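You operate a simulated robot arm through the tools that you are given. There is no shell and no other tool. Be economical: measure what you need, move in short steps, check, and stop when the job is done.

You run a simulated two-armed robot. Do the job below in one go: nothing can be reset, and whatever is moved stays where it is left.

JOB
Pick up the nut driver from the near end of the carpeted bench with one hand, pass it to the other hand and put it on the top of the grey cabinet.

Only the result counts: the job must be done as asked and must still hold three seconds after the hand-in. Knocking over, shifting, dropping, spilling or breaking anything else fails it.

ROBOT AND FRAMES
Two 7-joint arms with two-finger parallel grippers on one trunk, on a base that drives. Base frame: it is fixed to the floor where the robot stands at the start and does not move with it; the origin is under the middle of the robot, x ahead of it, y to its left, z up; the surface under the hand at the start is at about z = 0.83. Lengths are in m, angles in rad, forces in N, time in s.
The left shoulder is at the start at [0.06, 0.189, 1.178], the right one opposite. With the tool pointing down near the work surface each hand reaches from about 0.1 to 0.64 m from the robot's upright axis, wherever it stands, measured 20 degrees to its own side. Places, roughly: top of the grey cabinet [-1.2, 0.8, 0.9]. Payload 3.43 kg a hand.
The tool frame of a hand sits at the grasp point between the pads (the TCP): z along the fingers, y along the line on which they close. The tips reach 0.03 m beyond it. Largest opening 0.094 m; finger width 0.028, thickness 0.01; the body of the gripper, 0.05 by 0.096 m, starts 0.055 m behind the TCP.
Orientation is that of the tool frame in the base frame, as a unit quaternion [x, y, z, w]. With the fingers straight down and closing along the base's y, the tool's x points along the base's -x, its y along +y and its z along -z.

CONTROLS
- The arms move only by the tool step_arm. It takes "left_moves", "right_moves" or both (then of equal length, played together; a hand with none holds still); each is a list of rows, each an object of numbers (a shift or turn left out is 0, a gripper value left out holds the last): "wx", "wy", "wz": the turn, a rotation vector about the tool's x, y, z in rad; "tx", "ty", "tz": the shift along the tool's x, y, z in m; "hand": the finger opening in m, from 0 to 0.094. In form: [{"wx": .., "wy": .., "wz": .., "tx": .., "ty": .., "tz": .., "hand": ..}, ...]. A call has 1 to 12 rows; each row shifts and turns the commanded pose from where the row before left it, along the tool's axes as they then stand. Each row takes 0.2 s and may step no farther than 0.05 m and 0.15 rad from the row before; otherwise, or with a gripper value out of range, the whole call is refused. A pose out of reach is approached as far as the arm can. The call stops where the force on the tool passes 40 N (or 10 N more than at its start, if that is more) or the arm is blocked; 0.2 s more then pass. Each finger travels about 0.153 m/s and halts on what it meets, pressing with about 32 N; the grip force reading is that of the motor and also rises with nothing between the fingers. The clock runs only during rows and for 0.2 s after the last one: add rows that do not move to give the fingers time. It gives the time, the measured TCP pose, the force on the tool (base axes), the opening and the grip force at its end, in the units of the frame above (readings bear some noise), with the torque about the TCP (base axes, N m) and any sound that the robot's microphone picked up.
- Cameras (640 x 400 px; columns grow to the right, rows downward): "scene" is now at [0.0134, -0.0226, 1.7075]; the picture's right is [-0.18, -0.98, 0.00], its down [-0.85, 0.15, -0.51] and it looks along [0.50, -0.09, -0.86] (base axes); focal length 283 px, centre (320, 200). "left" rides on the left gripper at [0.076, -0.014, -0.102] in its tool frame; the picture's right is [0.18, 0.98, 0.00], its down [-0.75, 0.14, -0.64] and it looks along [-0.63, 0.12, 0.77] (tool axes); focal length 243 px, centre (320, 200). "right" rides on the right gripper at [0.076, 0.014, -0.103] in its tool frame; the picture's right is [-0.18, 0.98, 0.00], its down [-0.75, -0.14, -0.64] and it looks along [-0.63, -0.12, 0.77] (tool axes); focal length 243 px, centre (320, 200). There is no depth. A picture from a camera that has moved, and an enlarged one, comes with that camera's place and axes in the base frame and with its lens. The place of the scene camera against the robot may be out by one fixed shift of up to 0.018 m in any direction.
- capture(camera): a new picture of that camera. The clock stands still meanwhile.
- move_column(by): slides the trunk up (or, below 0, down) by that many m; the arms and the scene camera ride with it, the base frame stays. It gives what a move gives, with no picture.
- base_move(legs): drives the robot by 1 to 6 legs, each [ahead, left, turn to the left] in m, m and rad, along the robot's own axes; the way and the turn of a leg run together, so that a leg with both is an arc; at most 1.5 m and 3.142 rad a leg. The arms and the cameras ride along, it lands a little off, and it stops where it bumps. It gives what a move gives.
- turn_head(pan, tilt): turns the head with the scene camera to pan (to the left, within 1.501 rad either way) and tilt (down, from -0.506 to 1.204), counted from straight ahead of the robot. It gives what a move gives.
- inspect(camera, box): a new picture of the part [left, top, right, bottom] of that camera's present view, enlarged. The clock stands still meanwhile.
- sign_off(): hands the job in; it is judged then, once.

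Work in short steps. Places have to be worked out from the pictures, the camera data and where the tool is seen: move nearer, look again, correct. Check each grasp and each placing, and mend what went wrong. You have 120 turns and 108 pictures in all, those below and enlarged ones among them. Open the grippers and draw the arms clear of the work before you hand the job in, unless the task says otherwise; then end with one line.

The tools are called after ">>>" by a JSON object that holds its "name" and its "arguments". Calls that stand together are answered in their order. step_arm: Moves the arms, as the interface text tells. Its arguments: {"type":"object","properties":{"left_moves":{"type":"array","items":{"type":"object","properties":{"wx":{"type":"number"},"wy":{"type":"number"},"wz":{"type":"number"},"tx":{"type":"number"},"ty":{"type":"number"},"tz":{"type":"number"},"hand":{"type":"number"}}}},"right_moves":{"type":"array","items":{"type":"object","properties":{"wx":{"type":"number"},"wy":{"type":"number"},"wz":{"type":"number"},"tx":{"type":"number"},"ty":{"type":"number"},"tz":{"type":"number"},"hand":{"type":"number"}}}}},"required":[]} The other tools are called the same way: move_column (by) slides the trunk up or down; base_move (legs) drives the base; turn_head (pan, tilt) turns the head that bears the scene camera; capture (camera) takes a picture; inspect (camera, box) takes an enlarged picture of a part of a camera's view; sign_off () hands the job in.

At the start:

```text
clock: 0.0
left_tool_pos: [0.4276, 0.1565, 1.1348]
left_tcp_rot: [0.0, 1.0, 0.001, 0.0]
left_contact_force: [-0.8, -0.7, -0.5]
left_ft_torque: [-0.01, -0.01, 0.02]
left_finger_gap: 0.0941
left_grip_force: 0.1
right_tool_pos: [0.3228, -0.1339, 1.0604]
right_tcp_rot: [0.0, 1.0, -0.001, 0.0]
right_contact_force: [-0.7, 0.4, 0.1]
right_ft_torque: [0.01, 0.0, 0.0]
right_finger_gap: 0.0937
right_grip_force: 0.1
trunk travel left (down, up): [-0.85, 0.14]
robot x, y, heading: [-0.0035, 0.0015, -0.0]
head pan, tilt: [-0.176, 1.04]
```

scene: 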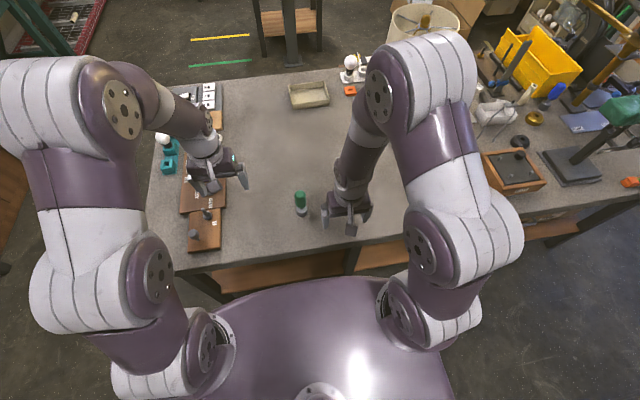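
right: 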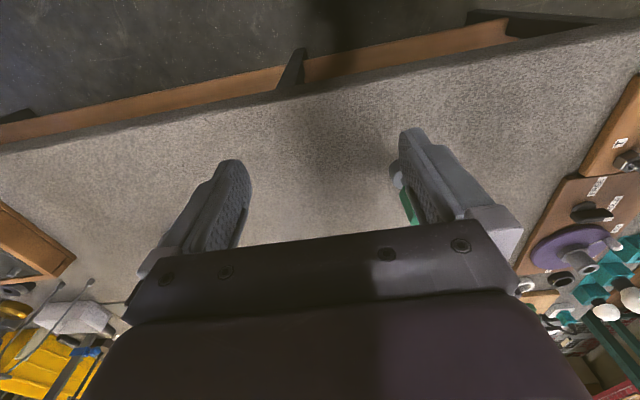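
left: 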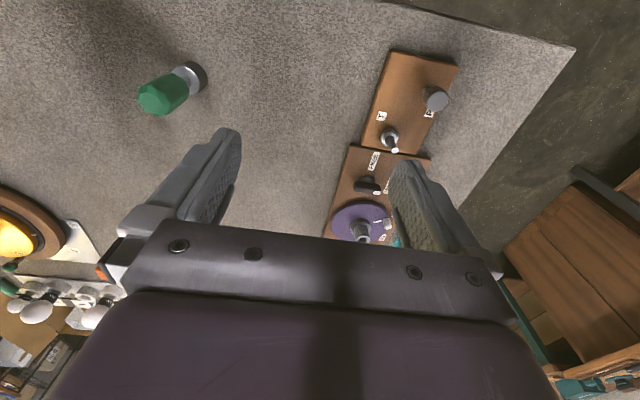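

The green-handled object near the bench's near edge may be the nut driver; I take enlarged views to be sure.

>>> {"name": "inspect", "arguments": {"camera": "scene", "box": [240, 150, 400, 250]}}

>>> {"name": "inspect", "arguments": {"camera": "left", "box": [80, 20, 280, 145]}}

```text
4.00 times, centred on (320, 200) of scene
camera zoom: at [0.0134, -0.0226, 1.7075], right [-0.18, -0.98, 0.0], down [-0.85, 0.15, -0.51], along [0.5, -0.09, -0.86], focal length 1132 px, centre (320, 200)
```

zoom: 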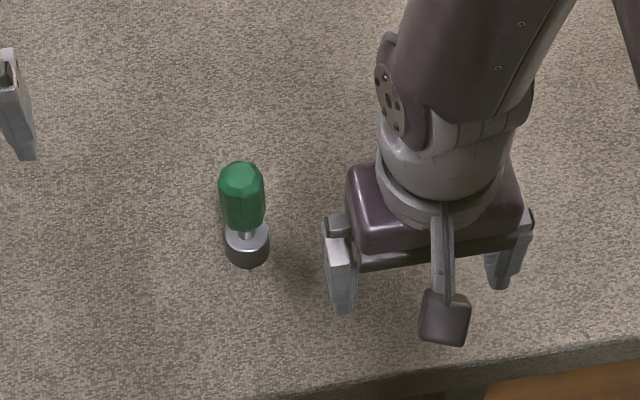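

```text
3.20 times, centred on (180, 82) of left
camera zoom: at [0.3527, 0.1411, 1.2369], right [-0.18, 0.98, 0.0], down [0.75, 0.14, 0.64], along [0.63, 0.12, -0.77], focal length 776 px, centre (768, 576)
```

zoom: 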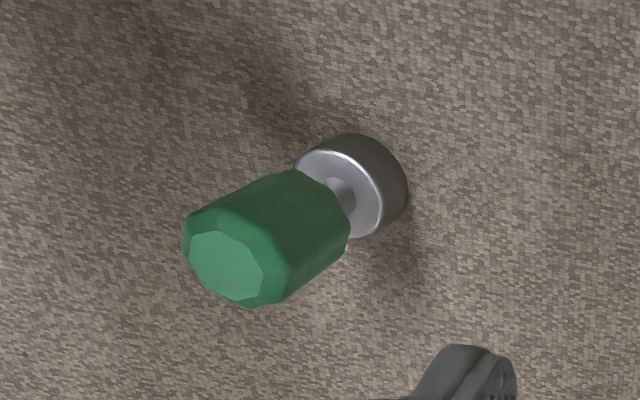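

The driver stands upright on its socket at about (0.485, -0.03), with its top at about z 0.95. My plan is to grip low on the handle with the right hand near-horizontal (closing along x, camera up), so the left can take the top from above. I first roll the right hand in the air.

>>> {"name": "step_arm", "arguments": {"right_moves": [{"tx": -0.05}, {"tx": -0.03, "ty": -0.03}, {"wz": 0.15}, {"wz": 0.15}, {"wz": 0.15}, {"wz": 0.15}, {"wz": 0.15}, {"wz": 0.15}, {"wz": 0.15}, {"wz": 0.15}, {"wz": 0.15}, {"wz": 0.15}]}}

```text
clock: 2.6
left_tool_pos: [0.4283, 0.1555, 1.1346]
left_tcp_rot: [-0.001, 1.0, 0.0, 0.0]
left_contact_force: [-0.1, -0.4, -0.1]
left_ft_torque: [-0.03, -0.02, -0.03]
left_finger_gap: 0.0942
left_grip_force: 0.1
right_tool_pos: [0.4029, -0.1652, 1.0597]
right_tcp_rot: [0.683, 0.73, 0.0, 0.0]
right_contact_force: [0.7, 0.5, -0.2]
right_ft_torque: [0.03, 0.02, -0.01]
right_finger_gap: 0.0939
right_grip_force: 0.0
trunk travel left (down, up): [-0.85, 0.14]
robot x, y, heading: [0.0013, 0.0007, -0.003]
head pan, tilt: [-0.176, 1.04]
```

The roll went as planned (tool x is now along +Y). Next I tilt the fingers toward +y, moving 8 rows about the tool's y.

>>> {"name": "step_arm", "arguments": {"right_moves": [{"wz": 0.07}, {"wy": 0.15}, {"wy": 0.15}, {"wy": 0.15}, {"wy": 0.15}, {"wy": 0.15}, {"wy": 0.15}, {"wy": 0.15}, {"wy": 0.15}]}}

>>> {"name": "capture", "arguments": {"camera": "scene"}}

>>> {"name": "capture", "arguments": {"camera": "right"}}

```text
clock: 4.6
left_tool_pos: [0.4273, 0.1554, 1.1339]
left_tcp_rot: [0.0, 1.0, -0.001, 0.0]
left_contact_force: [-0.6, -0.4, 0.4]
left_ft_torque: [-0.01, -0.01, 0.02]
left_finger_gap: 0.0937
left_grip_force: 0.0
right_tool_pos: [0.3926, -0.157, 1.0555]
right_tcp_rot: [0.639, 0.639, 0.304, -0.301]
right_contact_force: [1.4, -0.1, -0.2]
right_ft_torque: [-0.01, 0.0, -0.01]
right_finger_gap: 0.0942
right_grip_force: 0.1
right hand out of reach, approached as far as the arm can: row 8, 9
trunk travel left (down, up): [-0.85, 0.14]
robot x, y, heading: [-0.0022, 0.0006, 0.004]
head pan, tilt: [-0.176, 1.04]
```

```text
102 pictures are left
camera scene: at [0.0122, -0.0221, 1.7076], right [-0.18, -0.98, 0.0], down [-0.85, 0.15, -0.51], along [0.5, -0.09, -0.86], focal length 283 px, centre (320, 200)
```

scene: 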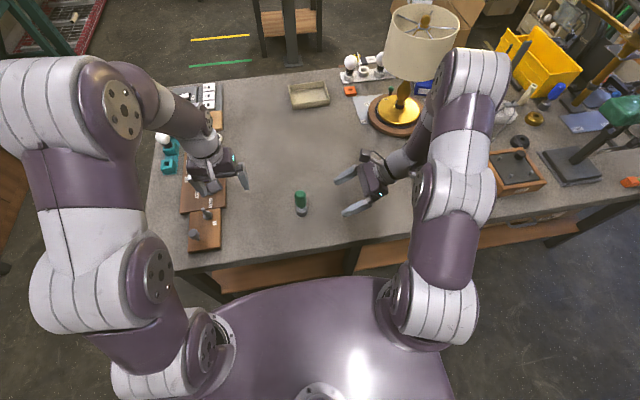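

```text
101 pictures are left
camera right: at [0.4071, -0.1881, 1.1784], right [0.98, -0.12, -0.14], down [-0.14, -0.97, -0.18], along [-0.12, 0.19, -0.97], focal length 243 px, centre (320, 200)
```

right: 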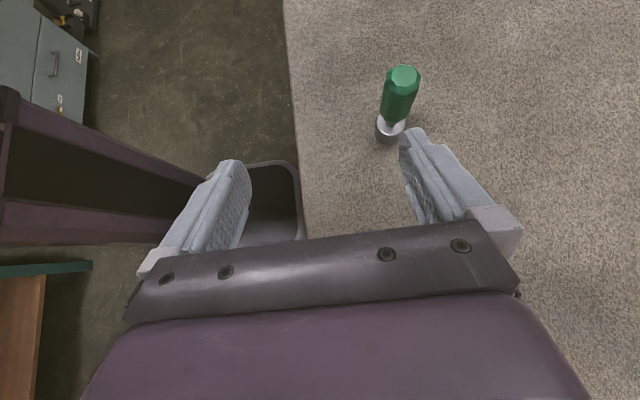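

The hand reached only 51° of tilt, with the elbow out near the lamp. Yawing the hand so it points forward-left should pull the arm off the lamp and free the wrist; the driver fits at about (0.48, -0.037), top about 0.96.

>>> {"name": "step_arm", "arguments": {"right_moves": [{"wx": -0.116, "wz": 0.095}, {"wx": -0.116, "wz": 0.095}, {"wx": -0.116, "wz": 0.095}, {"wx": -0.116, "wz": 0.095}, {"wx": -0.116, "wz": 0.095}]}}

>>> {"name": "capture", "arguments": {"camera": "scene"}}

```text
clock: 5.8
left_tool_pos: [0.4282, 0.155, 1.1329]
left_tcp_rot: [-0.001, 1.0, 0.0, 0.0]
left_contact_force: [0.2, 0.2, -0.4]
left_ft_torque: [0.0, -0.03, 0.01]
left_finger_gap: 0.0939
left_grip_force: 0.1
right_tool_pos: [0.3935, -0.156, 1.0548]
right_tcp_rot: [0.829, 0.36, 0.392, -0.169]
right_contact_force: [-0.3, 0.2, 0.3]
right_ft_torque: [0.01, -0.03, 0.02]
right_finger_gap: 0.0941
right_grip_force: 0.1
trunk travel left (down, up): [-0.85, 0.14]
robot x, y, heading: [-0.0019, 0.0027, -0.0]
head pan, tilt: [-0.176, 1.04]
```

```text
100 pictures are left
camera scene: at [0.0128, -0.0218, 1.7076], right [-0.18, -0.98, 0.0], down [-0.85, 0.15, -0.51], along [0.5, -0.09, -0.86], focal length 283 px, centre (320, 200)
```

scene: 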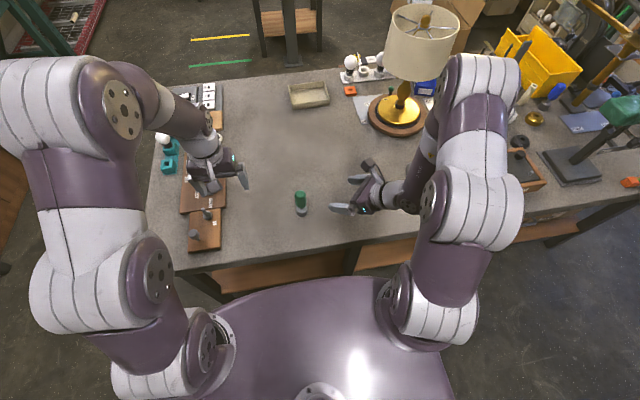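

The arm is now in a roomier pose. I add 0.3 rad more tilt.

>>> {"name": "step_arm", "arguments": {"right_moves": [{"wy": 0.15}, {"wy": 0.15}]}}

>>> {"name": "capture", "arguments": {"camera": "right"}}

```text
clock: 6.4
left_tool_pos: [0.4266, 0.1565, 1.135]
left_tcp_rot: [0.0, 1.0, 0.0, -0.001]
left_contact_force: [-0.1, -0.6, 0.0]
left_ft_torque: [0.01, -0.04, 0.0]
left_finger_gap: 0.0939
left_grip_force: 0.0
right_tool_pos: [0.408, -0.1458, 1.0655]
right_tcp_rot: [0.796, 0.346, 0.458, -0.194]
right_contact_force: [0.6, 1.3, -0.5]
right_ft_torque: [-0.01, 0.01, 0.01]
right_finger_gap: 0.0938
right_grip_force: 0.0
right hand out of reach, approached as far as the arm can: row 1, 2
trunk travel left (down, up): [-0.85, 0.14]
robot x, y, heading: [0.0, -0.0003, 0.001]
head pan, tilt: [-0.176, 1.04]
```

```text
99 pictures are left
camera right: at [0.383, -0.1916, 1.1832], right [0.65, -0.74, -0.15], down [-0.74, -0.58, -0.33], along [0.15, 0.33, -0.93], focal length 243 px, centre (320, 200)
```

right: 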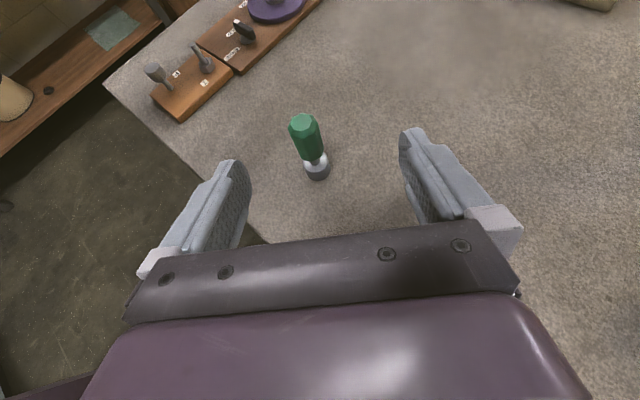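

The driver sits between the fingers' direction, consistently at about (0.477, -0.036). I lower the hand to a pregrasp about 12 cm short of it, at z about 0.90.

>>> {"name": "step_arm", "arguments": {"right_moves": [{"tx": -0.0355, "ty": -0.0069, "tz": 0.0213}, {"tx": -0.0355, "ty": -0.0069, "tz": 0.0213}, {"tx": -0.0355, "ty": -0.0069, "tz": 0.0213}]}}

>>> {"name": "capture", "arguments": {"camera": "right"}}

>>> {"name": "capture", "arguments": {"camera": "scene"}}

```text
clock: 7.2
left_tool_pos: [0.4302, 0.1542, 1.1338]
left_tcp_rot: [-0.001, 1.0, 0.0, -0.001]
left_contact_force: [0.3, 0.3, 0.0]
left_ft_torque: [0.05, 0.0, 0.0]
left_finger_gap: 0.0944
left_grip_force: 0.1
right_tool_pos: [0.4283, -0.1308, 0.9502]
right_tcp_rot: [0.801, 0.348, 0.448, -0.192]
right_contact_force: [0.2, -0.3, 0.0]
right_ft_torque: [-0.01, 0.02, 0.02]
right_finger_gap: 0.0939
right_grip_force: 0.1
right hand out of reach, approached as far as the arm can: row 1, 2, 3
trunk travel left (down, up): [-0.85, 0.14]
robot x, y, heading: [0.0042, -0.0001, 0.001]
head pan, tilt: [-0.176, 1.04]
```

```text
98 pictures are left
camera right: at [0.4053, -0.1742, 1.0693], right [0.65, -0.74, -0.15], down [-0.75, -0.59, -0.31], along [0.14, 0.31, -0.94], focal length 243 px, centre (320, 200)
```

right: 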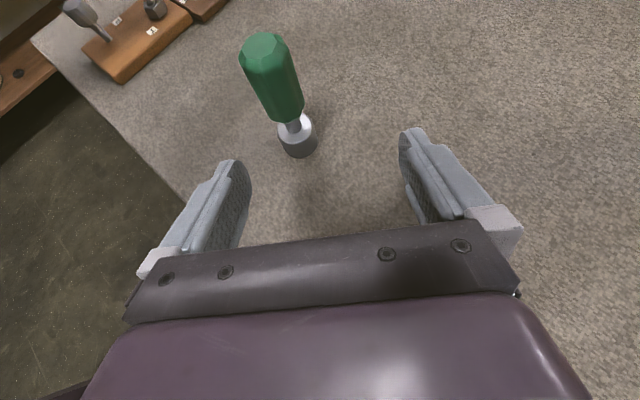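

```text
97 pictures are left
camera scene: at [0.0152, -0.0234, 1.7076], right [-0.18, -0.98, 0.0], down [-0.85, 0.15, -0.51], along [0.5, -0.09, -0.86], focal length 283 px, centre (320, 200)
```

scene: 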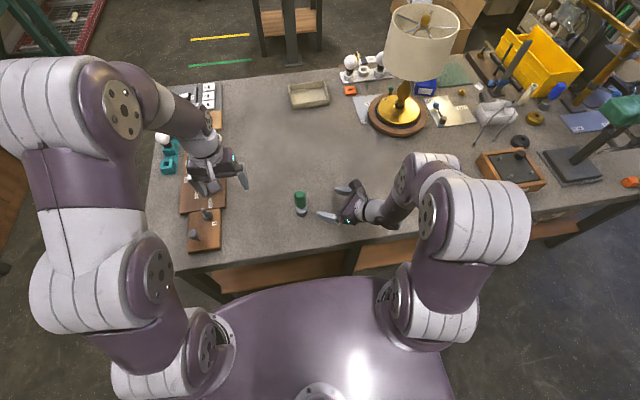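

The driver reads about (0.473, -0.041), with the handle from z 0.89 to 0.963. It lies about 3 cm off the finger midline and 9.6 cm ahead, so I sidestep and go down to z about 0.905.

>>> {"name": "step_arm", "arguments": {"right_moves": [{"tx": -0.019, "ty": -0.0147, "tz": 0.0115}, {"tx": -0.019, "ty": -0.0147, "tz": 0.0115}]}}

>>> {"name": "capture", "arguments": {"camera": "right"}}

```text
clock: 7.8
left_tool_pos: [0.4289, 0.1551, 1.1339]
left_tcp_rot: [0.0, 1.0, 0.0, -0.001]
left_contact_force: [0.6, -0.3, 0.7]
left_ft_torque: [0.0, 0.0, -0.01]
left_finger_gap: 0.094
left_grip_force: 0.0
right_tool_pos: [0.4375, -0.1091, 0.9081]
right_tcp_rot: [0.799, 0.347, 0.451, -0.193]
right_contact_force: [-0.6, 0.6, -0.5]
right_ft_torque: [0.01, -0.01, 0.0]
right_finger_gap: 0.094
right_grip_force: 0.0
right hand out of reach, approached as far as the arm can: row 1, 2
trunk travel left (down, up): [-0.85, 0.14]
robot x, y, heading: [0.001, -0.003, 0.001]
head pan, tilt: [-0.176, 1.04]
```

```text
96 pictures are left
camera right: at [0.4139, -0.1541, 1.0278], right [0.65, -0.74, -0.15], down [-0.75, -0.59, -0.31], along [0.14, 0.32, -0.94], focal length 243 px, centre (320, 200)
```

right: 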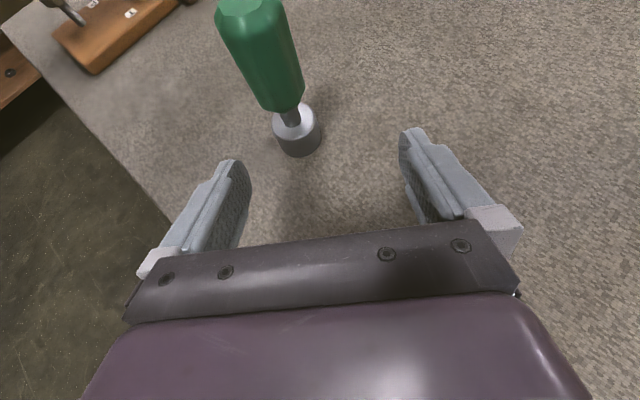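

The arm is cramped close in (a minimum-reach limit keeps pushing it forward). I back the base up 10 cm, away from the driver, to give the arm room.

>>> {"name": "base_move", "arguments": {"legs": [[-0.1, 0, 0]]}}

```text
clock: 8.9
left_tool_pos: [0.3279, 0.1557, 1.1342]
left_tcp_rot: [-0.001, 1.0, -0.001, 0.0]
left_contact_force: [-0.7, -0.2, 0.6]
left_ft_torque: [0.0, 0.03, -0.01]
left_finger_gap: 0.094
left_grip_force: 0.0
right_tool_pos: [0.3363, -0.1091, 0.9106]
right_tcp_rot: [0.798, 0.348, 0.452, -0.194]
right_contact_force: [0.1, 0.1, -0.8]
right_ft_torque: [-0.02, 0.0, 0.01]
right_finger_gap: 0.0939
right_grip_force: 0.1
trunk travel left (down, up): [-0.85, 0.14]
robot x, y, heading: [-0.0999, -0.0008, 0.006]
head pan, tilt: [-0.176, 1.04]
```

Now I move the hand to the pregrasp (0.411, -0.103, 0.905), in line with the driver.

>>> {"name": "step_arm", "arguments": {"right_moves": [{"tx": 0.0118, "ty": 0.0253, "tz": 0.0255}, {"tx": 0.0118, "ty": 0.0253, "tz": 0.0255}]}}

>>> {"name": "capture", "arguments": {"camera": "right"}}

```text
clock: 9.6
left_tool_pos: [0.3282, 0.1553, 1.1344]
left_tcp_rot: [-0.001, 1.0, -0.001, -0.001]
left_contact_force: [-0.1, -0.6, 0.3]
left_ft_torque: [0.02, 0.0, -0.03]
left_finger_gap: 0.0942
left_grip_force: 0.1
right_tool_pos: [0.4132, -0.1055, 0.9014]
right_tcp_rot: [0.799, 0.346, 0.452, -0.193]
right_contact_force: [-0.3, 0.7, -1.1]
right_ft_torque: [0.0, 0.04, 0.01]
right_finger_gap: 0.0939
right_grip_force: 0.1
trunk travel left (down, up): [-0.85, 0.14]
robot x, y, heading: [-0.1023, -0.0018, 0.005]
head pan, tilt: [-0.176, 1.04]
```

```text
95 pictures are left
camera right: at [0.389, -0.1498, 1.0207], right [0.65, -0.74, -0.15], down [-0.74, -0.59, -0.31], along [0.14, 0.32, -0.94], focal length 243 px, centre (320, 200)
```

right: 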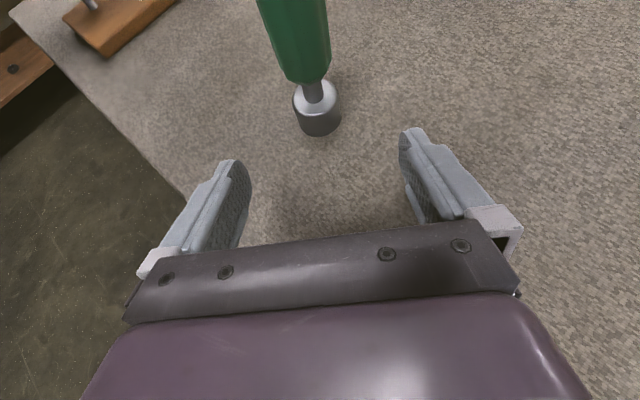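

Aligned within 5 mm. I add a bit more tilt, then advance 6 cm horizontally and check.

>>> {"name": "step_arm", "arguments": {"right_moves": [{"wy": 0.1}, {"tx": 0.0095, "ty": -0.0017, "tz": 0.0189}, {"tx": 0.0095, "ty": -0.0017, "tz": 0.0189}, {"tx": 0.0095, "ty": -0.0017, "tz": 0.0189}]}}

>>> {"name": "capture", "arguments": {"camera": "right"}}

>>> {"name": "inspect", "arguments": {"camera": "scene", "box": [240, 120, 400, 220]}}

```text
clock: 10.6
left_tool_pos: [0.3284, 0.1565, 1.1346]
left_tcp_rot: [-0.001, 1.0, 0.0, 0.0]
left_contact_force: [0.2, -0.9, 0.8]
left_ft_torque: [0.01, 0.05, 0.0]
left_finger_gap: 0.0938
left_grip_force: 0.0
right_tool_pos: [0.4527, -0.0538, 0.9054]
right_tcp_rot: [0.775, 0.336, 0.492, -0.21]
right_contact_force: [0.5, -0.6, 1.2]
right_ft_torque: [0.02, -0.01, 0.0]
right_finger_gap: 0.0941
right_grip_force: 0.0
trunk travel left (down, up): [-0.85, 0.14]
robot x, y, heading: [-0.1007, 0.0008, -0.003]
head pan, tilt: [-0.176, 1.04]
```

```text
94 pictures are left
camera right: at [0.4207, -0.1057, 1.0187], right [0.66, -0.73, -0.16], down [-0.72, -0.56, -0.41], along [0.21, 0.39, -0.9], focal length 243 px, centre (320, 200)
```

right: 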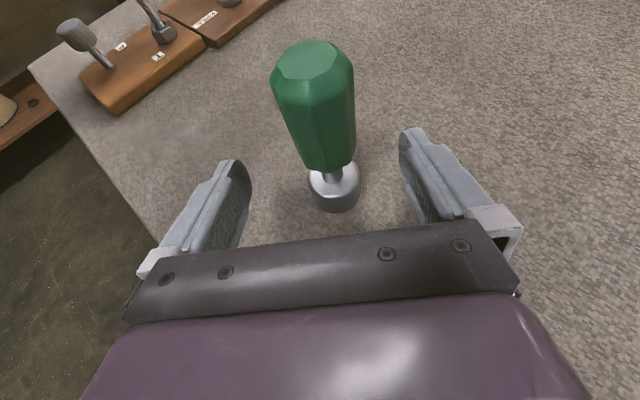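

```text
4.00 times, centred on (320, 170) of scene
camera zoom: at [-0.0865, -0.0224, 1.7075], right [-0.17, -0.98, 0.0], down [-0.85, 0.15, -0.51], along [0.5, -0.09, -0.86], focal length 1132 px, centre (320, 320)
```

zoom: 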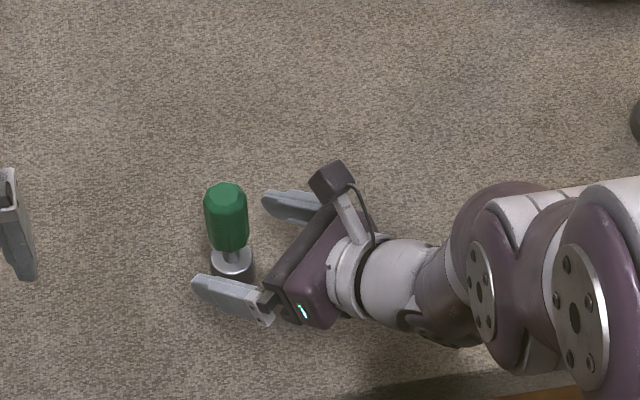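

About 2.8 cm remain, with the driver near the midline. I advance and close gradually.

>>> {"name": "step_arm", "arguments": {"right_moves": [{"tx": 0.0058, "ty": 0.0012, "tz": 0.0131}, {"tx": 0.0058, "ty": 0.0012, "tz": 0.0131}, {"hand": 0.06}, {"hand": 0.045}, {"hand": 0.038}, {"hand": 0.03}, {"hand": 0.02}, {"hand": 0.0}, {}, {}]}}

>>> {"name": "capture", "arguments": {"camera": "right"}}

```text
clock: 12.8
left_tool_pos: [0.3269, 0.1556, 1.1353]
left_tcp_rot: [-0.001, 1.0, 0.0, 0.001]
left_contact_force: [-0.1, 0.1, -1.2]
left_ft_torque: [0.01, 0.02, 0.0]
left_finger_gap: 0.0939
left_grip_force: 0.2
right_tool_pos: [0.4717, -0.0344, 0.9058]
right_tcp_rot: [0.774, 0.338, 0.491, -0.212]
right_contact_force: [0.4, -0.7, 2.6]
right_ft_torque: [0.02, -0.03, 0.05]
right_finger_gap: 0.039
right_grip_force: 32.2
trunk travel left (down, up): [-0.85, 0.14]
robot x, y, heading: [-0.1004, -0.0011, 0.005]
head pan, tilt: [-0.176, 1.04]
```

```text
92 pictures are left
camera right: at [0.44, -0.0868, 1.0186], right [0.66, -0.73, -0.16], down [-0.72, -0.56, -0.41], along [0.21, 0.39, -0.9], focal length 243 px, centre (320, 200)
```

right: 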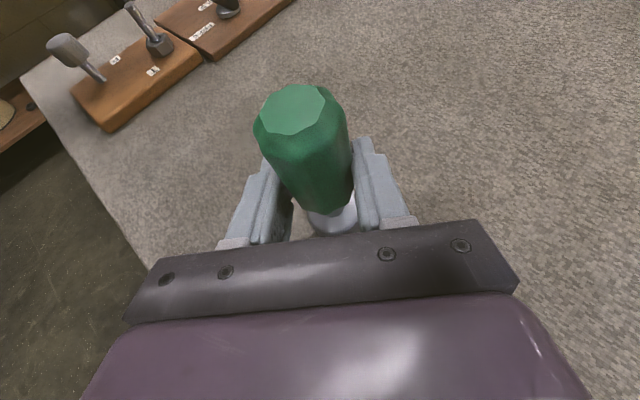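

Gripped at 39 mm with 32 N. I lift 10 cm and look.

>>> {"name": "step_arm", "arguments": {"right_moves": [{"tx": 0.0226, "tz": -0.0106}, {"tx": 0.0226, "tz": -0.0106}, {"tx": 0.0226, "tz": -0.0106}, {"tx": 0.0226, "tz": -0.0106}]}}

>>> {"name": "capture", "arguments": {"camera": "right"}}

>>> {"name": "capture", "arguments": {"camera": "scene"}}

>>> {"name": "capture", "arguments": {"camera": "left"}}

```text
clock: 13.8
left_tool_pos: [0.3271, 0.1569, 1.1342]
left_tcp_rot: [-0.001, 1.0, 0.0, 0.0]
left_contact_force: [0.2, -0.4, -0.2]
left_ft_torque: [-0.01, 0.0, 0.01]
left_finger_gap: 0.0941
left_grip_force: 0.0
right_tool_pos: [0.4705, -0.0331, 1.0051]
right_tcp_rot: [0.775, 0.337, 0.491, -0.21]
right_contact_force: [0.4, 0.6, -1.1]
right_ft_torque: [-0.01, -0.01, 0.04]
right_finger_gap: 0.0387
right_grip_force: 32.3
trunk travel left (down, up): [-0.85, 0.14]
robot x, y, heading: [-0.1, -0.0025, 0.006]
head pan, tilt: [-0.176, 1.04]
```

```text
91 pictures are left
camera right: at [0.4396, -0.0857, 1.1181], right [0.66, -0.73, -0.16], down [-0.72, -0.56, -0.41], along [0.21, 0.39, -0.9], focal length 243 px, centre (320, 200)
```

right: 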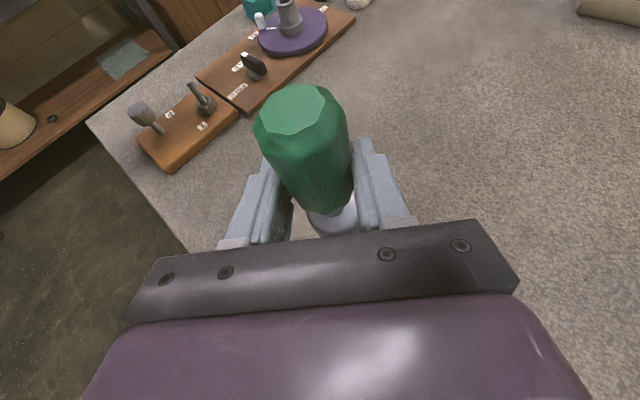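

```text
90 pictures are left
camera scene: at [-0.088, -0.0224, 1.7075], right [-0.17, -0.98, 0.0], down [-0.85, 0.15, -0.51], along [0.5, -0.09, -0.86], focal length 283 px, centre (320, 200)
```

scene: 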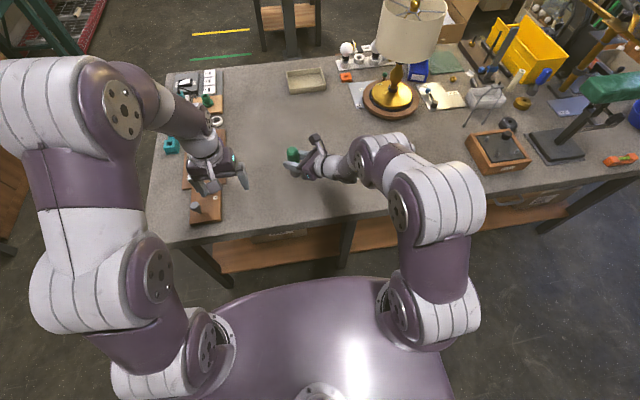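

```text
89 pictures are left
camera left: at [0.2512, 0.1418, 1.2369], right [-0.19, 0.98, 0.0], down [0.75, 0.14, 0.64], along [0.63, 0.12, -0.77], focal length 243 px, centre (320, 200)
```

left: 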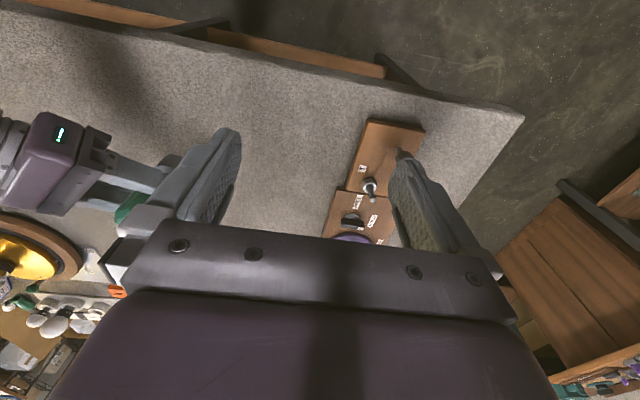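

The driver is up and steady, with its top at about z 1.062. I yaw the right hand to point more along +y with the driver staying upright, while the left moves clear and rolls so it can come in from the opposite side, leaning with its camera up.

>>> {"name": "step_arm", "arguments": {"left_moves": [{"tx": -0.045, "ty": 0.02}, {"tx": -0.045, "ty": 0.02}, {"wz": -0.15}, {"wz": -0.15}, {"wz": -0.15}, {"wz": -0.15}, {"wz": -0.15}, {"wz": -0.15}, {"wz": -0.15}, {"wz": -0.15}, {"wz": -0.15}, {"wz": -0.15}], "right_moves": [{"wx": 0.1355, "wz": -0.064}, {"wx": 0.1355, "wz": -0.064}, {"wx": 0.1355, "wz": -0.064}, {"wx": 0.1355, "wz": -0.064}, {}, {}, {}, {}, {}, {}, {}, {}]}}

>>> {"name": "capture", "arguments": {"camera": "scene"}}

```text
clock: 16.4
left_tool_pos: [0.4177, 0.1977, 1.1335]
left_tcp_rot: [-0.683, 0.731, 0.0, 0.0]
left_contact_force: [0.0, -0.5, -0.5]
left_ft_torque: [0.01, 0.01, 0.0]
left_finger_gap: 0.094
left_grip_force: 0.0
right_tool_pos: [0.4706, 0.0038, 0.9986]
right_tcp_rot: [0.698, 0.484, 0.439, -0.294]
right_contact_force: [-0.2, -0.8, -2.5]
right_ft_torque: [0.01, 0.02, 0.02]
right_finger_gap: 0.0389
right_grip_force: 31.6
right hand out of reach, approached as far as the arm can: row 3, 4
trunk travel left (down, up): [-0.85, 0.14]
robot x, y, heading: [-0.0997, 0.0014, 0.007]
head pan, tilt: [-0.176, 1.04]
```

```text
88 pictures are left
camera scene: at [-0.087, -0.0226, 1.7075], right [-0.17, -0.98, 0.0], down [-0.85, 0.15, -0.51], along [0.5, -0.09, -0.86], focal length 283 px, centre (320, 200)
```

scene: 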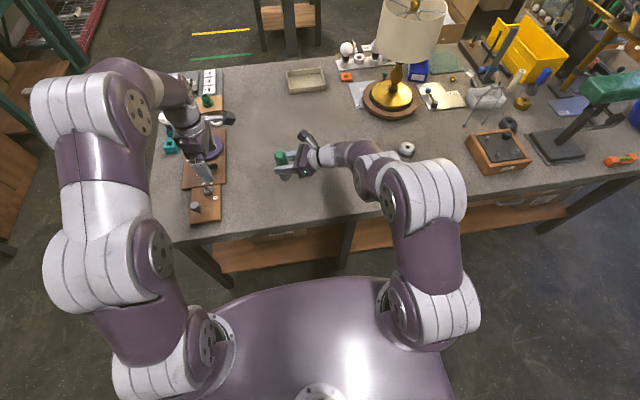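

The right hand now points (0.33, 0.84, -0.44) with the driver upright. I set the left hand to oppose it: a slight roll back, then a tilt of 0.75 rad.

>>> {"name": "step_arm", "arguments": {"left_moves": [{"wz": 0.15}, {"wz": 0.15}, {"wy": 0.15}, {"wy": 0.15}, {"wy": 0.15}, {"wy": 0.15}, {"wy": 0.15}]}}

>>> {"name": "capture", "arguments": {"camera": "left"}}

>>> {"name": "capture", "arguments": {"camera": "right"}}

>>> {"name": "inspect", "arguments": {"camera": "scene", "box": [160, 80, 360, 205]}}

```text
clock: 17.9
left_tool_pos: [0.3044, 0.1426, 1.047]
left_tcp_rot: [-0.529, 0.769, -0.208, -0.293]
left_contact_force: [-0.6, 0.5, -0.4]
left_ft_torque: [-0.02, -0.01, -0.02]
left_finger_gap: 0.0943
left_grip_force: 0.1
left hand out of reach, approached as far as the arm can: row 4, 5, 6, 7
right_tool_pos: [0.4712, 0.0045, 1.0005]
right_tcp_rot: [0.697, 0.485, 0.439, -0.295]
right_contact_force: [-0.4, 0.2, -0.5]
right_ft_torque: [0.0, 0.0, 0.02]
right_finger_gap: 0.0391
right_grip_force: 32.1
trunk travel left (down, up): [-0.85, 0.14]
robot x, y, heading: [-0.0984, -0.0018, -0.001]
head pan, tilt: [-0.176, 1.04]
```

```text
87 pictures are left
camera left: at [0.3207, 0.1498, 1.1739], right [-0.97, 0.22, 0.11], down [0.22, 0.98, -0.03], along [-0.12, 0.0, -0.99], focal length 243 px, centre (320, 200)
```

left: 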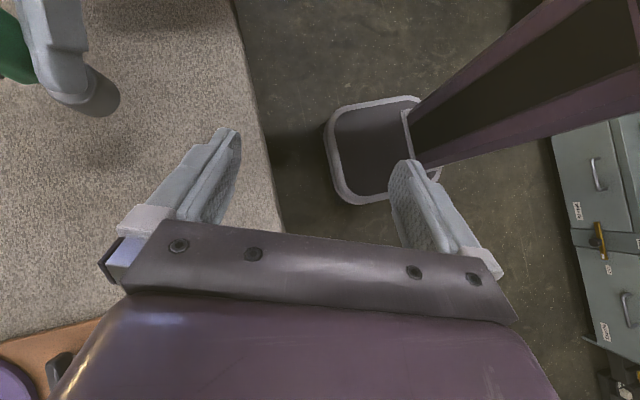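

```text
86 pictures are left
camera right: at [0.4606, -0.0557, 1.1133], right [0.89, -0.43, -0.15], down [-0.45, -0.8, -0.39], along [0.05, 0.42, -0.91], focal length 243 px, centre (320, 200)
```

right: 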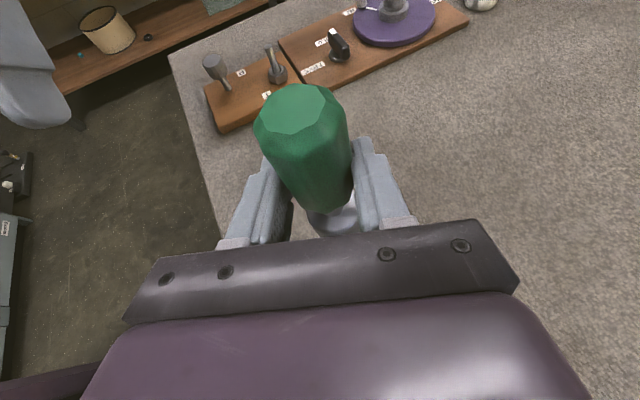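

```text
3.20 times, centred on (260, 142) of scene
camera zoom: at [-0.0869, -0.0223, 1.7076], right [-0.17, -0.98, 0.0], down [-0.85, 0.15, -0.51], along [0.5, -0.09, -0.86], focal length 906 px, centre (512, 384)
```

zoom: 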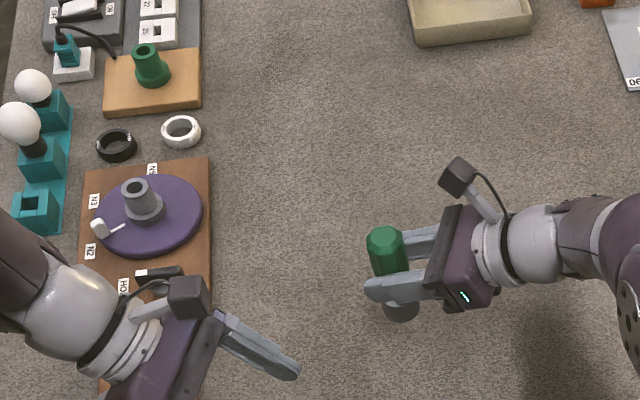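

The left was dragged off by reach limits, though its orientation nearly got there. I yaw it back to point about along -y (slightly forward), an easier wrist pose.

>>> {"name": "step_arm", "arguments": {"left_moves": [{"wx": 0.1, "wz": -0.111}, {"wx": 0.1, "wz": -0.111}, {"wx": 0.1, "wz": -0.111}]}}

```text
clock: 18.8
left_tool_pos: [0.3051, 0.143, 1.0462]
left_tcp_rot: [0.686, -0.63, 0.266, 0.249]
left_contact_force: [0.2, 0.1, -0.1]
left_ft_torque: [-0.03, -0.02, -0.03]
left_finger_gap: 0.094
left_grip_force: 0.0
right_tool_pos: [0.47, 0.0026, 1.0001]
right_tcp_rot: [0.698, 0.484, 0.439, -0.294]
right_contact_force: [0.3, -0.5, -1.0]
right_ft_torque: [-0.01, 0.02, 0.01]
right_finger_gap: 0.039
right_grip_force: 32.4
trunk travel left (down, up): [-0.85, 0.14]
robot x, y, heading: [-0.1033, 0.0005, 0.005]
head pan, tilt: [-0.176, 1.04]
```

Row commands evidently start from the achieved pose. The left now tilts 43° pointing -y and closing along x; I raise it and bring it forward to x about 0.47, staying to the left of the driver.

>>> {"name": "step_arm", "arguments": {"left_moves": [{"tx": 0.0153, "tz": -0.0313}, {"tx": 0.0153, "tz": -0.0313}, {"tx": 0.0153, "tz": -0.0313}, {"tx": 0.0027, "ty": -0.0411, "tz": 0.0021}, {"tx": 0.0027, "ty": -0.0411, "tz": 0.0021}, {"tx": 0.0027, "ty": -0.0411, "tz": 0.0021}, {"tx": 0.0027, "ty": -0.0411, "tz": 0.0021}]}}

>>> {"name": "capture", "arguments": {"camera": "left"}}

>>> {"name": "capture", "arguments": {"camera": "scene"}}

```text
clock: 20.4
left_tool_pos: [0.415, 0.1268, 1.1016]
left_tcp_rot: [0.688, -0.629, 0.267, 0.243]
left_contact_force: [0.3, 0.2, 0.0]
left_ft_torque: [-0.04, 0.0, -0.06]
left_finger_gap: 0.094
left_grip_force: 0.0
left hand out of reach, approached as far as the arm can: row 4, 5, 6, 7
right_tool_pos: [0.4705, 0.0025, 0.9973]
right_tcp_rot: [0.698, 0.484, 0.438, -0.294]
right_contact_force: [0.7, 0.1, -0.8]
right_ft_torque: [-0.05, 0.0, 0.0]
right_finger_gap: 0.0388
right_grip_force: 31.9
trunk travel left (down, up): [-0.85, 0.14]
robot x, y, heading: [-0.1034, -0.0013, -0.003]
head pan, tilt: [-0.176, 1.04]
```

```text
84 pictures are left
camera left: at [0.429, 0.1411, 1.2285], right [-0.97, -0.22, 0.12], down [-0.23, 0.97, -0.03], along [-0.11, -0.06, -0.99], focal length 243 px, centre (320, 200)
```

left: 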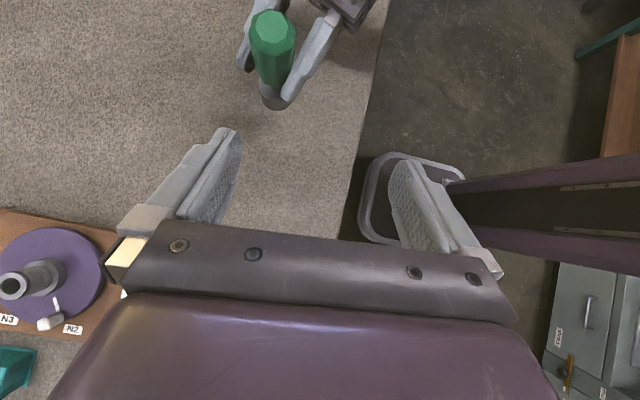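

```text
83 pictures are left
camera scene: at [-0.0851, -0.0232, 1.7075], right [-0.17, -0.98, 0.0], down [-0.85, 0.15, -0.5], along [0.5, -0.09, -0.86], focal length 283 px, centre (320, 200)
```

scene: 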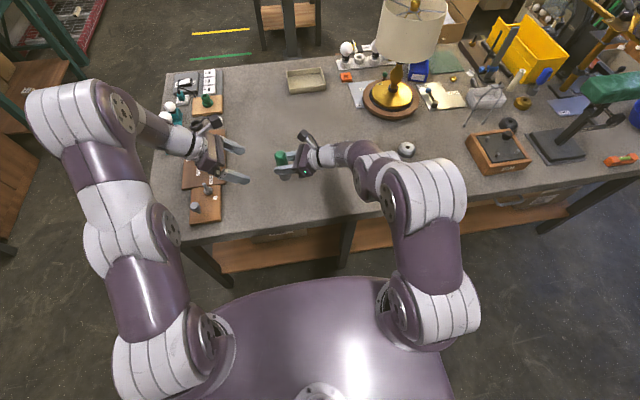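

The left is limited to x about 0.415 here, so I bring the driver 5 cm nearer the robot and yaw the left slightly forward.

>>> {"name": "step_arm", "arguments": {"left_moves": [{"wx": 0.1, "wz": -0.111}, {}], "right_moves": [{"ty": -0.027}, {"ty": -0.027}]}}

```text
clock: 20.9
left_tool_pos: [0.4151, 0.1281, 1.1005]
left_tcp_rot: [0.73, -0.577, 0.284, 0.23]
left_contact_force: [0.4, 0.3, 0.5]
left_ft_torque: [-0.02, 0.0, -0.01]
left_finger_gap: 0.094
left_grip_force: 0.0
right_tool_pos: [0.4207, 0.0216, 0.9969]
right_tcp_rot: [0.698, 0.484, 0.439, -0.294]
right_contact_force: [0.2, 0.6, -1.9]
right_ft_torque: [0.01, 0.01, -0.01]
right_finger_gap: 0.0391
right_grip_force: 31.8
trunk travel left (down, up): [-0.85, 0.14]
robot x, y, heading: [-0.0993, 0.0014, -0.001]
head pan, tilt: [-0.176, 1.04]
```

The right is now at (0.421, 0.022) with the driver. I move the left to a pregrasp 7 cm back along its fingers, with a narrower opening.

>>> {"name": "step_arm", "arguments": {"left_moves": [{"tx": 0.0216, "ty": 0.0092, "tz": 0.0202, "hand": 0.07}, {"tx": 0.0216, "ty": 0.0092, "tz": 0.0202}]}}

>>> {"name": "capture", "arguments": {"camera": "left"}}

>>> {"name": "capture", "arguments": {"camera": "right"}}

>>> {"name": "inspect", "arguments": {"camera": "scene", "box": [180, 90, 340, 190]}}

```text
clock: 21.6
left_tool_pos: [0.4084, 0.0668, 1.0991]
left_tcp_rot: [0.731, -0.578, 0.282, 0.23]
left_contact_force: [-0.2, 0.4, 0.0]
left_ft_torque: [0.01, -0.01, 0.06]
left_finger_gap: 0.07
left_grip_force: 0.0
right_tool_pos: [0.4209, 0.0211, 0.9973]
right_tcp_rot: [0.698, 0.484, 0.439, -0.293]
right_contact_force: [0.3, 0.2, -1.0]
right_ft_torque: [0.01, 0.0, -0.05]
right_finger_gap: 0.0389
right_grip_force: 32.2
trunk travel left (down, up): [-0.85, 0.14]
robot x, y, heading: [-0.0967, -0.0016, 0.003]
head pan, tilt: [-0.176, 1.04]
```

```text
82 pictures are left
camera left: at [0.4217, 0.0825, 1.2256], right [-0.93, -0.35, 0.13], down [-0.36, 0.93, -0.04], along [-0.11, -0.08, -0.99], focal length 243 px, centre (320, 200)
```

left: 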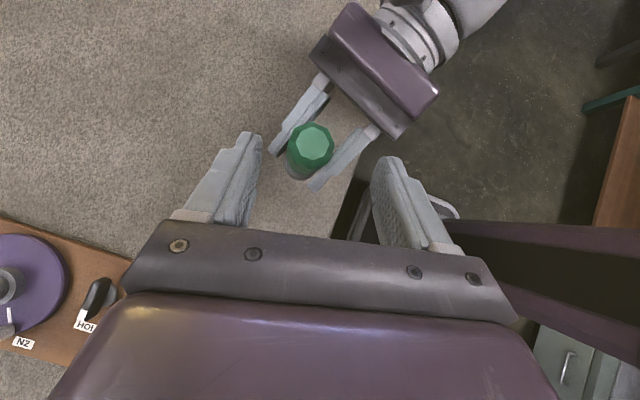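

```text
81 pictures are left
camera right: at [0.4104, -0.0382, 1.1118], right [0.89, -0.43, -0.15], down [-0.45, -0.8, -0.39], along [0.05, 0.42, -0.91], focal length 243 px, centre (320, 200)
```

right: 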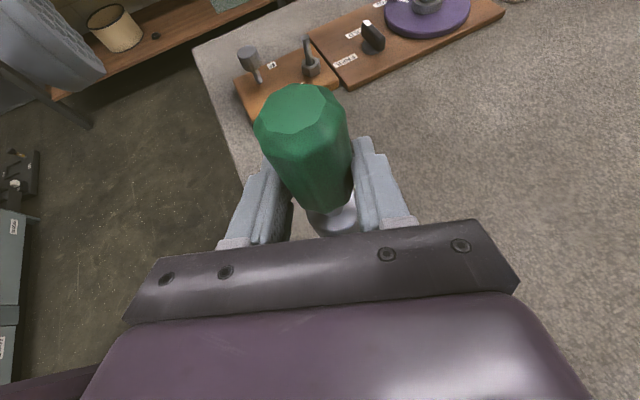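

```text
4.00 times, centred on (260, 140) of scene
camera zoom: at [-0.0871, -0.024, 1.7075], right [-0.17, -0.98, 0.0], down [-0.85, 0.15, -0.51], along [0.5, -0.09, -0.86], focal length 1132 px, centre (560, 440)
```

zoom: 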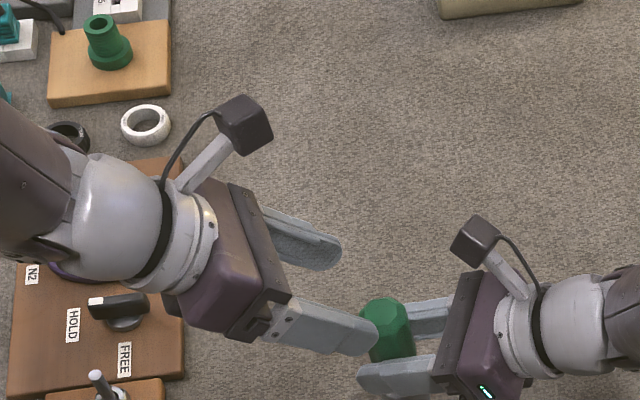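

Combining both wrist views, the handle top is at about (0.421, 0.031, 1.043), so it sits about 1 cm further out than the right TCP. I advance the left 70% toward a grip point at (0.4195, 0.0376, 1.045) and check.

>>> {"name": "step_arm", "arguments": {"left_moves": [{"tx": -0.0049, "ty": -0.0016, "tz": 0.0212}, {"tx": -0.0049, "ty": -0.0016, "tz": 0.0212}]}}

>>> {"name": "capture", "arguments": {"camera": "left"}}

>>> {"name": "capture", "arguments": {"camera": "right"}}

```text
clock: 22.1
left_tool_pos: [0.418, 0.0469, 1.0616]
left_tcp_rot: [0.73, -0.578, 0.282, 0.23]
left_contact_force: [-0.7, 0.9, -0.3]
left_ft_torque: [0.0, -0.04, 0.02]
left_finger_gap: 0.0699
left_grip_force: 0.0
right_tool_pos: [0.4208, 0.0213, 0.997]
right_tcp_rot: [0.698, 0.484, 0.439, -0.294]
right_contact_force: [-0.6, -0.3, -1.4]
right_ft_torque: [-0.02, 0.02, 0.02]
right_finger_gap: 0.0389
right_grip_force: 32.1
trunk travel left (down, up): [-0.85, 0.14]
robot x, y, heading: [-0.1026, 0.001, 0.002]
head pan, tilt: [-0.176, 1.04]
```

```text
79 pictures are left
camera left: at [0.4307, 0.0631, 1.1878], right [-0.93, -0.35, 0.13], down [-0.36, 0.93, -0.04], along [-0.11, -0.08, -0.99], focal length 243 px, centre (320, 200)
```

left: 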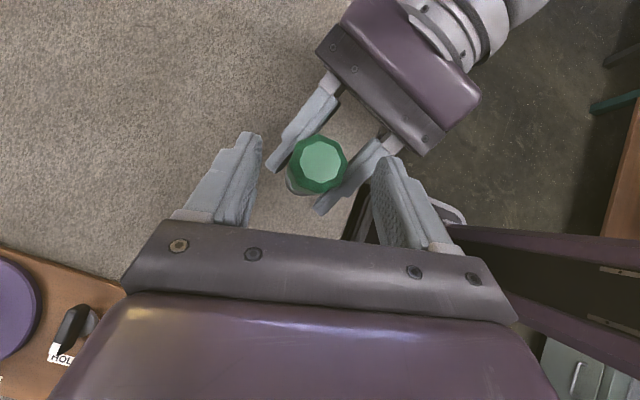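

```text
78 pictures are left
camera right: at [0.411, -0.0378, 1.1116], right [0.89, -0.43, -0.15], down [-0.45, -0.8, -0.39], along [0.05, 0.42, -0.91], focal length 243 px, centre (320, 200)
```

right: 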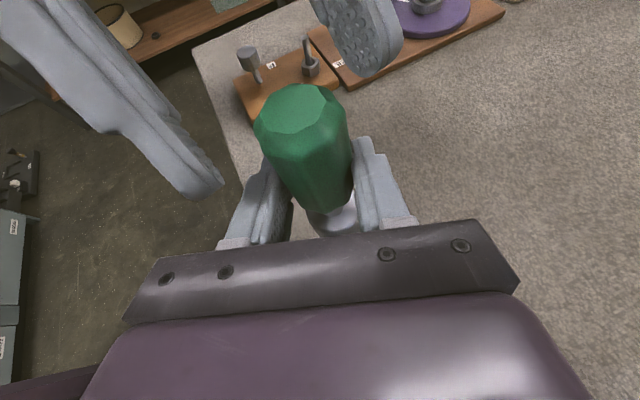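

Estimate confirmed (0.421, 0.029). I do the last 2 cm and close the left gently.

>>> {"name": "step_arm", "arguments": {"left_moves": [{"tx": -0.004, "ty": 0.0007, "tz": 0.019}, {}, {"hand": 0.055}, {"hand": 0.045}, {"hand": 0.04}, {"hand": 0.035}]}}

>>> {"name": "capture", "arguments": {"camera": "left"}}

>>> {"name": "capture", "arguments": {"camera": "right"}}

```text
clock: 22.6
left_tool_pos: [0.421, 0.0378, 1.0456]
left_tcp_rot: [0.729, -0.579, 0.283, 0.23]
left_contact_force: [0.4, -0.9, 0.0]
left_ft_torque: [0.02, -0.01, -0.03]
left_finger_gap: 0.0699
left_grip_force: 0.0
right_tool_pos: [0.4196, 0.0179, 0.9917]
right_tcp_rot: [0.702, 0.483, 0.434, -0.291]
right_contact_force: [0.1, -0.5, -2.3]
right_ft_torque: [-0.01, -0.01, 0.0]
right_finger_gap: 0.0391
right_grip_force: 31.5
trunk travel left (down, up): [-0.85, 0.14]
robot x, y, heading: [-0.0975, 0.0001, -0.0]
head pan, tilt: [-0.176, 1.04]
stopped in row 2 (right hand): the force on the tool passed its limit at 49 N (the readings are from after the stop); the commanded pose is now the measured one
```

```text
77 pictures are left
camera left: at [0.4323, 0.0546, 1.1728], right [-0.93, -0.35, 0.13], down [-0.36, 0.93, -0.04], along [-0.11, -0.08, -0.99], focal length 243 px, centre (320, 200)
```

left: 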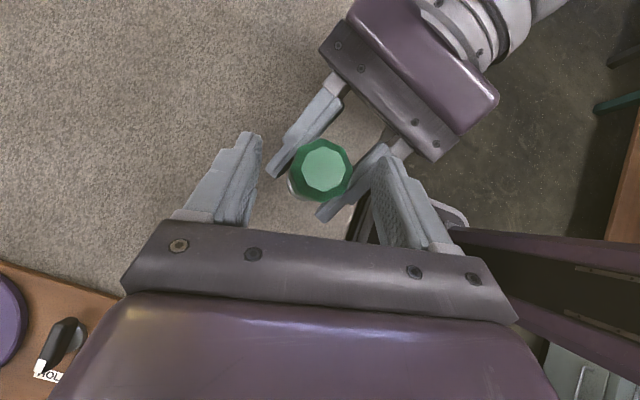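

```text
76 pictures are left
camera right: at [0.4102, -0.0405, 1.1073], right [0.89, -0.44, -0.15], down [-0.46, -0.8, -0.38], along [0.04, 0.41, -0.91], focal length 243 px, centre (320, 200)
```

right: 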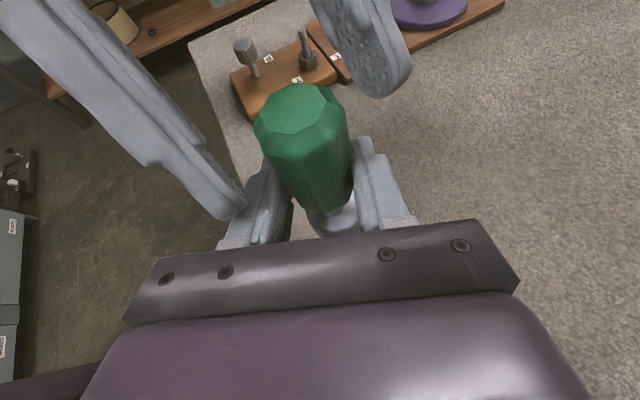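

The left fingertip nudged the right finger and pushed that hand down 5 mm, but the grip held. I lift the left 4 mm, close it partway, then fully onto the handle.

>>> {"name": "step_arm", "arguments": {"left_moves": [{"tx": 0.0027, "tz": -0.003, "hand": 0.06}, {"hand": 0.05}, {"hand": 0.045}]}}

>>> {"name": "capture", "arguments": {"camera": "left"}}

>>> {"name": "capture", "arguments": {"camera": "right"}}

```text
clock: 23.4
left_tool_pos: [0.42, 0.0385, 1.0497]
left_tcp_rot: [0.729, -0.579, 0.284, 0.232]
left_contact_force: [-0.5, 0.2, 0.0]
left_ft_torque: [0.0, -0.02, 0.03]
left_finger_gap: 0.0451
left_grip_force: 0.1
right_tool_pos: [0.4191, 0.0182, 0.993]
right_tcp_rot: [0.703, 0.482, 0.436, -0.29]
right_contact_force: [-0.6, 0.3, -1.7]
right_ft_torque: [0.0, 0.02, 0.02]
right_finger_gap: 0.0389
right_grip_force: 32.3
trunk travel left (down, up): [-0.85, 0.14]
robot x, y, heading: [-0.1022, -0.0023, 0.002]
head pan, tilt: [-0.176, 1.04]
```

```text
75 pictures are left
camera left: at [0.4318, 0.0556, 1.1768], right [-0.93, -0.35, 0.13], down [-0.36, 0.93, -0.04], along [-0.11, -0.09, -0.99], focal length 243 px, centre (320, 200)
```

left: 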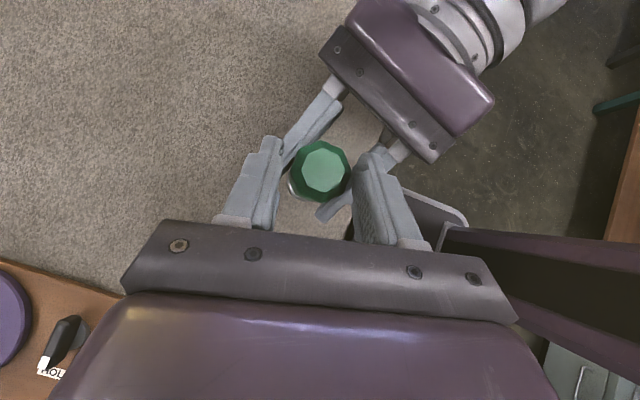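

```text
74 pictures are left
camera right: at [0.4096, -0.0395, 1.1079], right [0.89, -0.44, -0.15], down [-0.46, -0.8, -0.38], along [0.05, 0.41, -0.91], focal length 243 px, centre (320, 200)
```

right: 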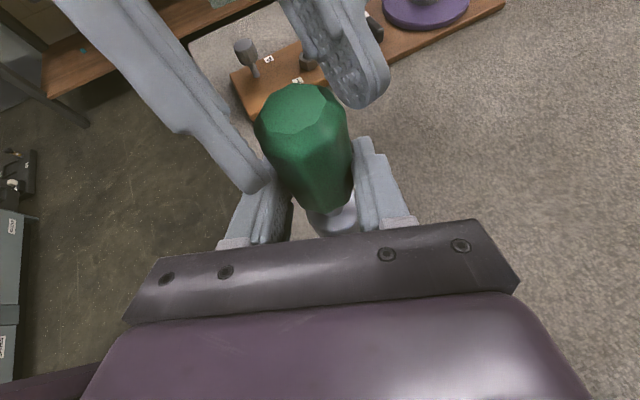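

The left fingers straddle the handle. I lower by 5 mm for more overlap and close firmly.

>>> {"name": "step_arm", "arguments": {"left_moves": [{"tx": -0.0034, "tz": 0.0037}, {"hand": 0.041}, {"hand": 0.037}, {"hand": 0.03}, {"hand": 0.015}, {"hand": 0.0}, {}]}}

>>> {"name": "capture", "arguments": {"camera": "left"}}

>>> {"name": "capture", "arguments": {"camera": "right"}}

```text
clock: 25.0
left_tool_pos: [0.4204, 0.0375, 1.0442]
left_tcp_rot: [0.73, -0.578, 0.284, 0.23]
left_contact_force: [-12.4, -3.7, 6.0]
left_ft_torque: [0.04, 0.11, -0.2]
left_finger_gap: 0.0346
left_grip_force: 32.3
right_tool_pos: [0.4201, 0.0184, 0.9924]
right_tcp_rot: [0.703, 0.482, 0.435, -0.289]
right_contact_force: [13.0, 4.3, -7.8]
right_ft_torque: [-0.44, 0.53, -0.08]
right_finger_gap: 0.0389
right_grip_force: 32.2
trunk travel left (down, up): [-0.85, 0.14]
robot x, y, heading: [-0.0992, -0.001, 0.003]
head pan, tilt: [-0.176, 1.04]
```

```text
73 pictures are left
camera left: at [0.4318, 0.055, 1.172], right [-0.93, -0.35, 0.13], down [-0.36, 0.93, -0.04], along [-0.11, -0.09, -0.99], focal length 243 px, centre (320, 200)
```

left: 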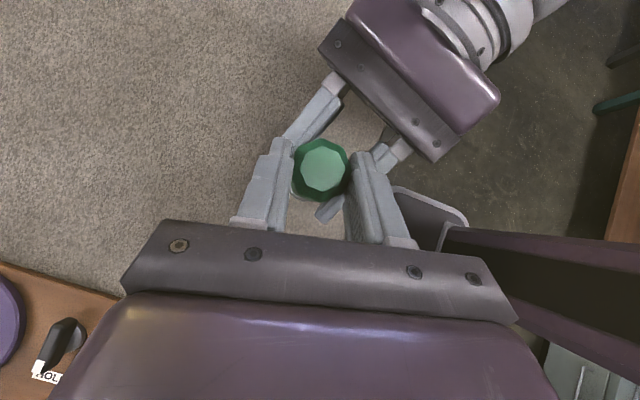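

```text
72 pictures are left
camera right: at [0.4099, -0.0398, 1.1079], right [0.89, -0.44, -0.15], down [-0.46, -0.8, -0.38], along [0.05, 0.41, -0.91], focal length 243 px, centre (320, 200)
```

right: 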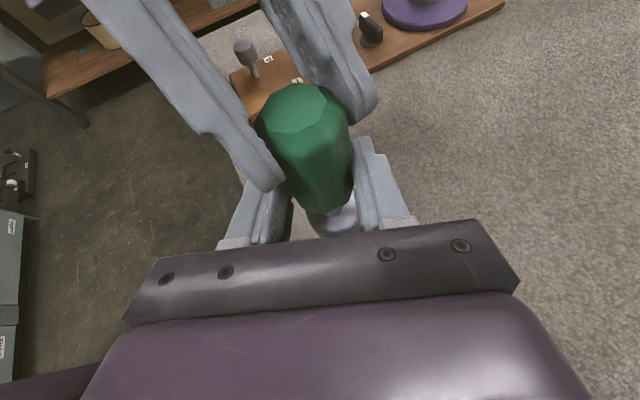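

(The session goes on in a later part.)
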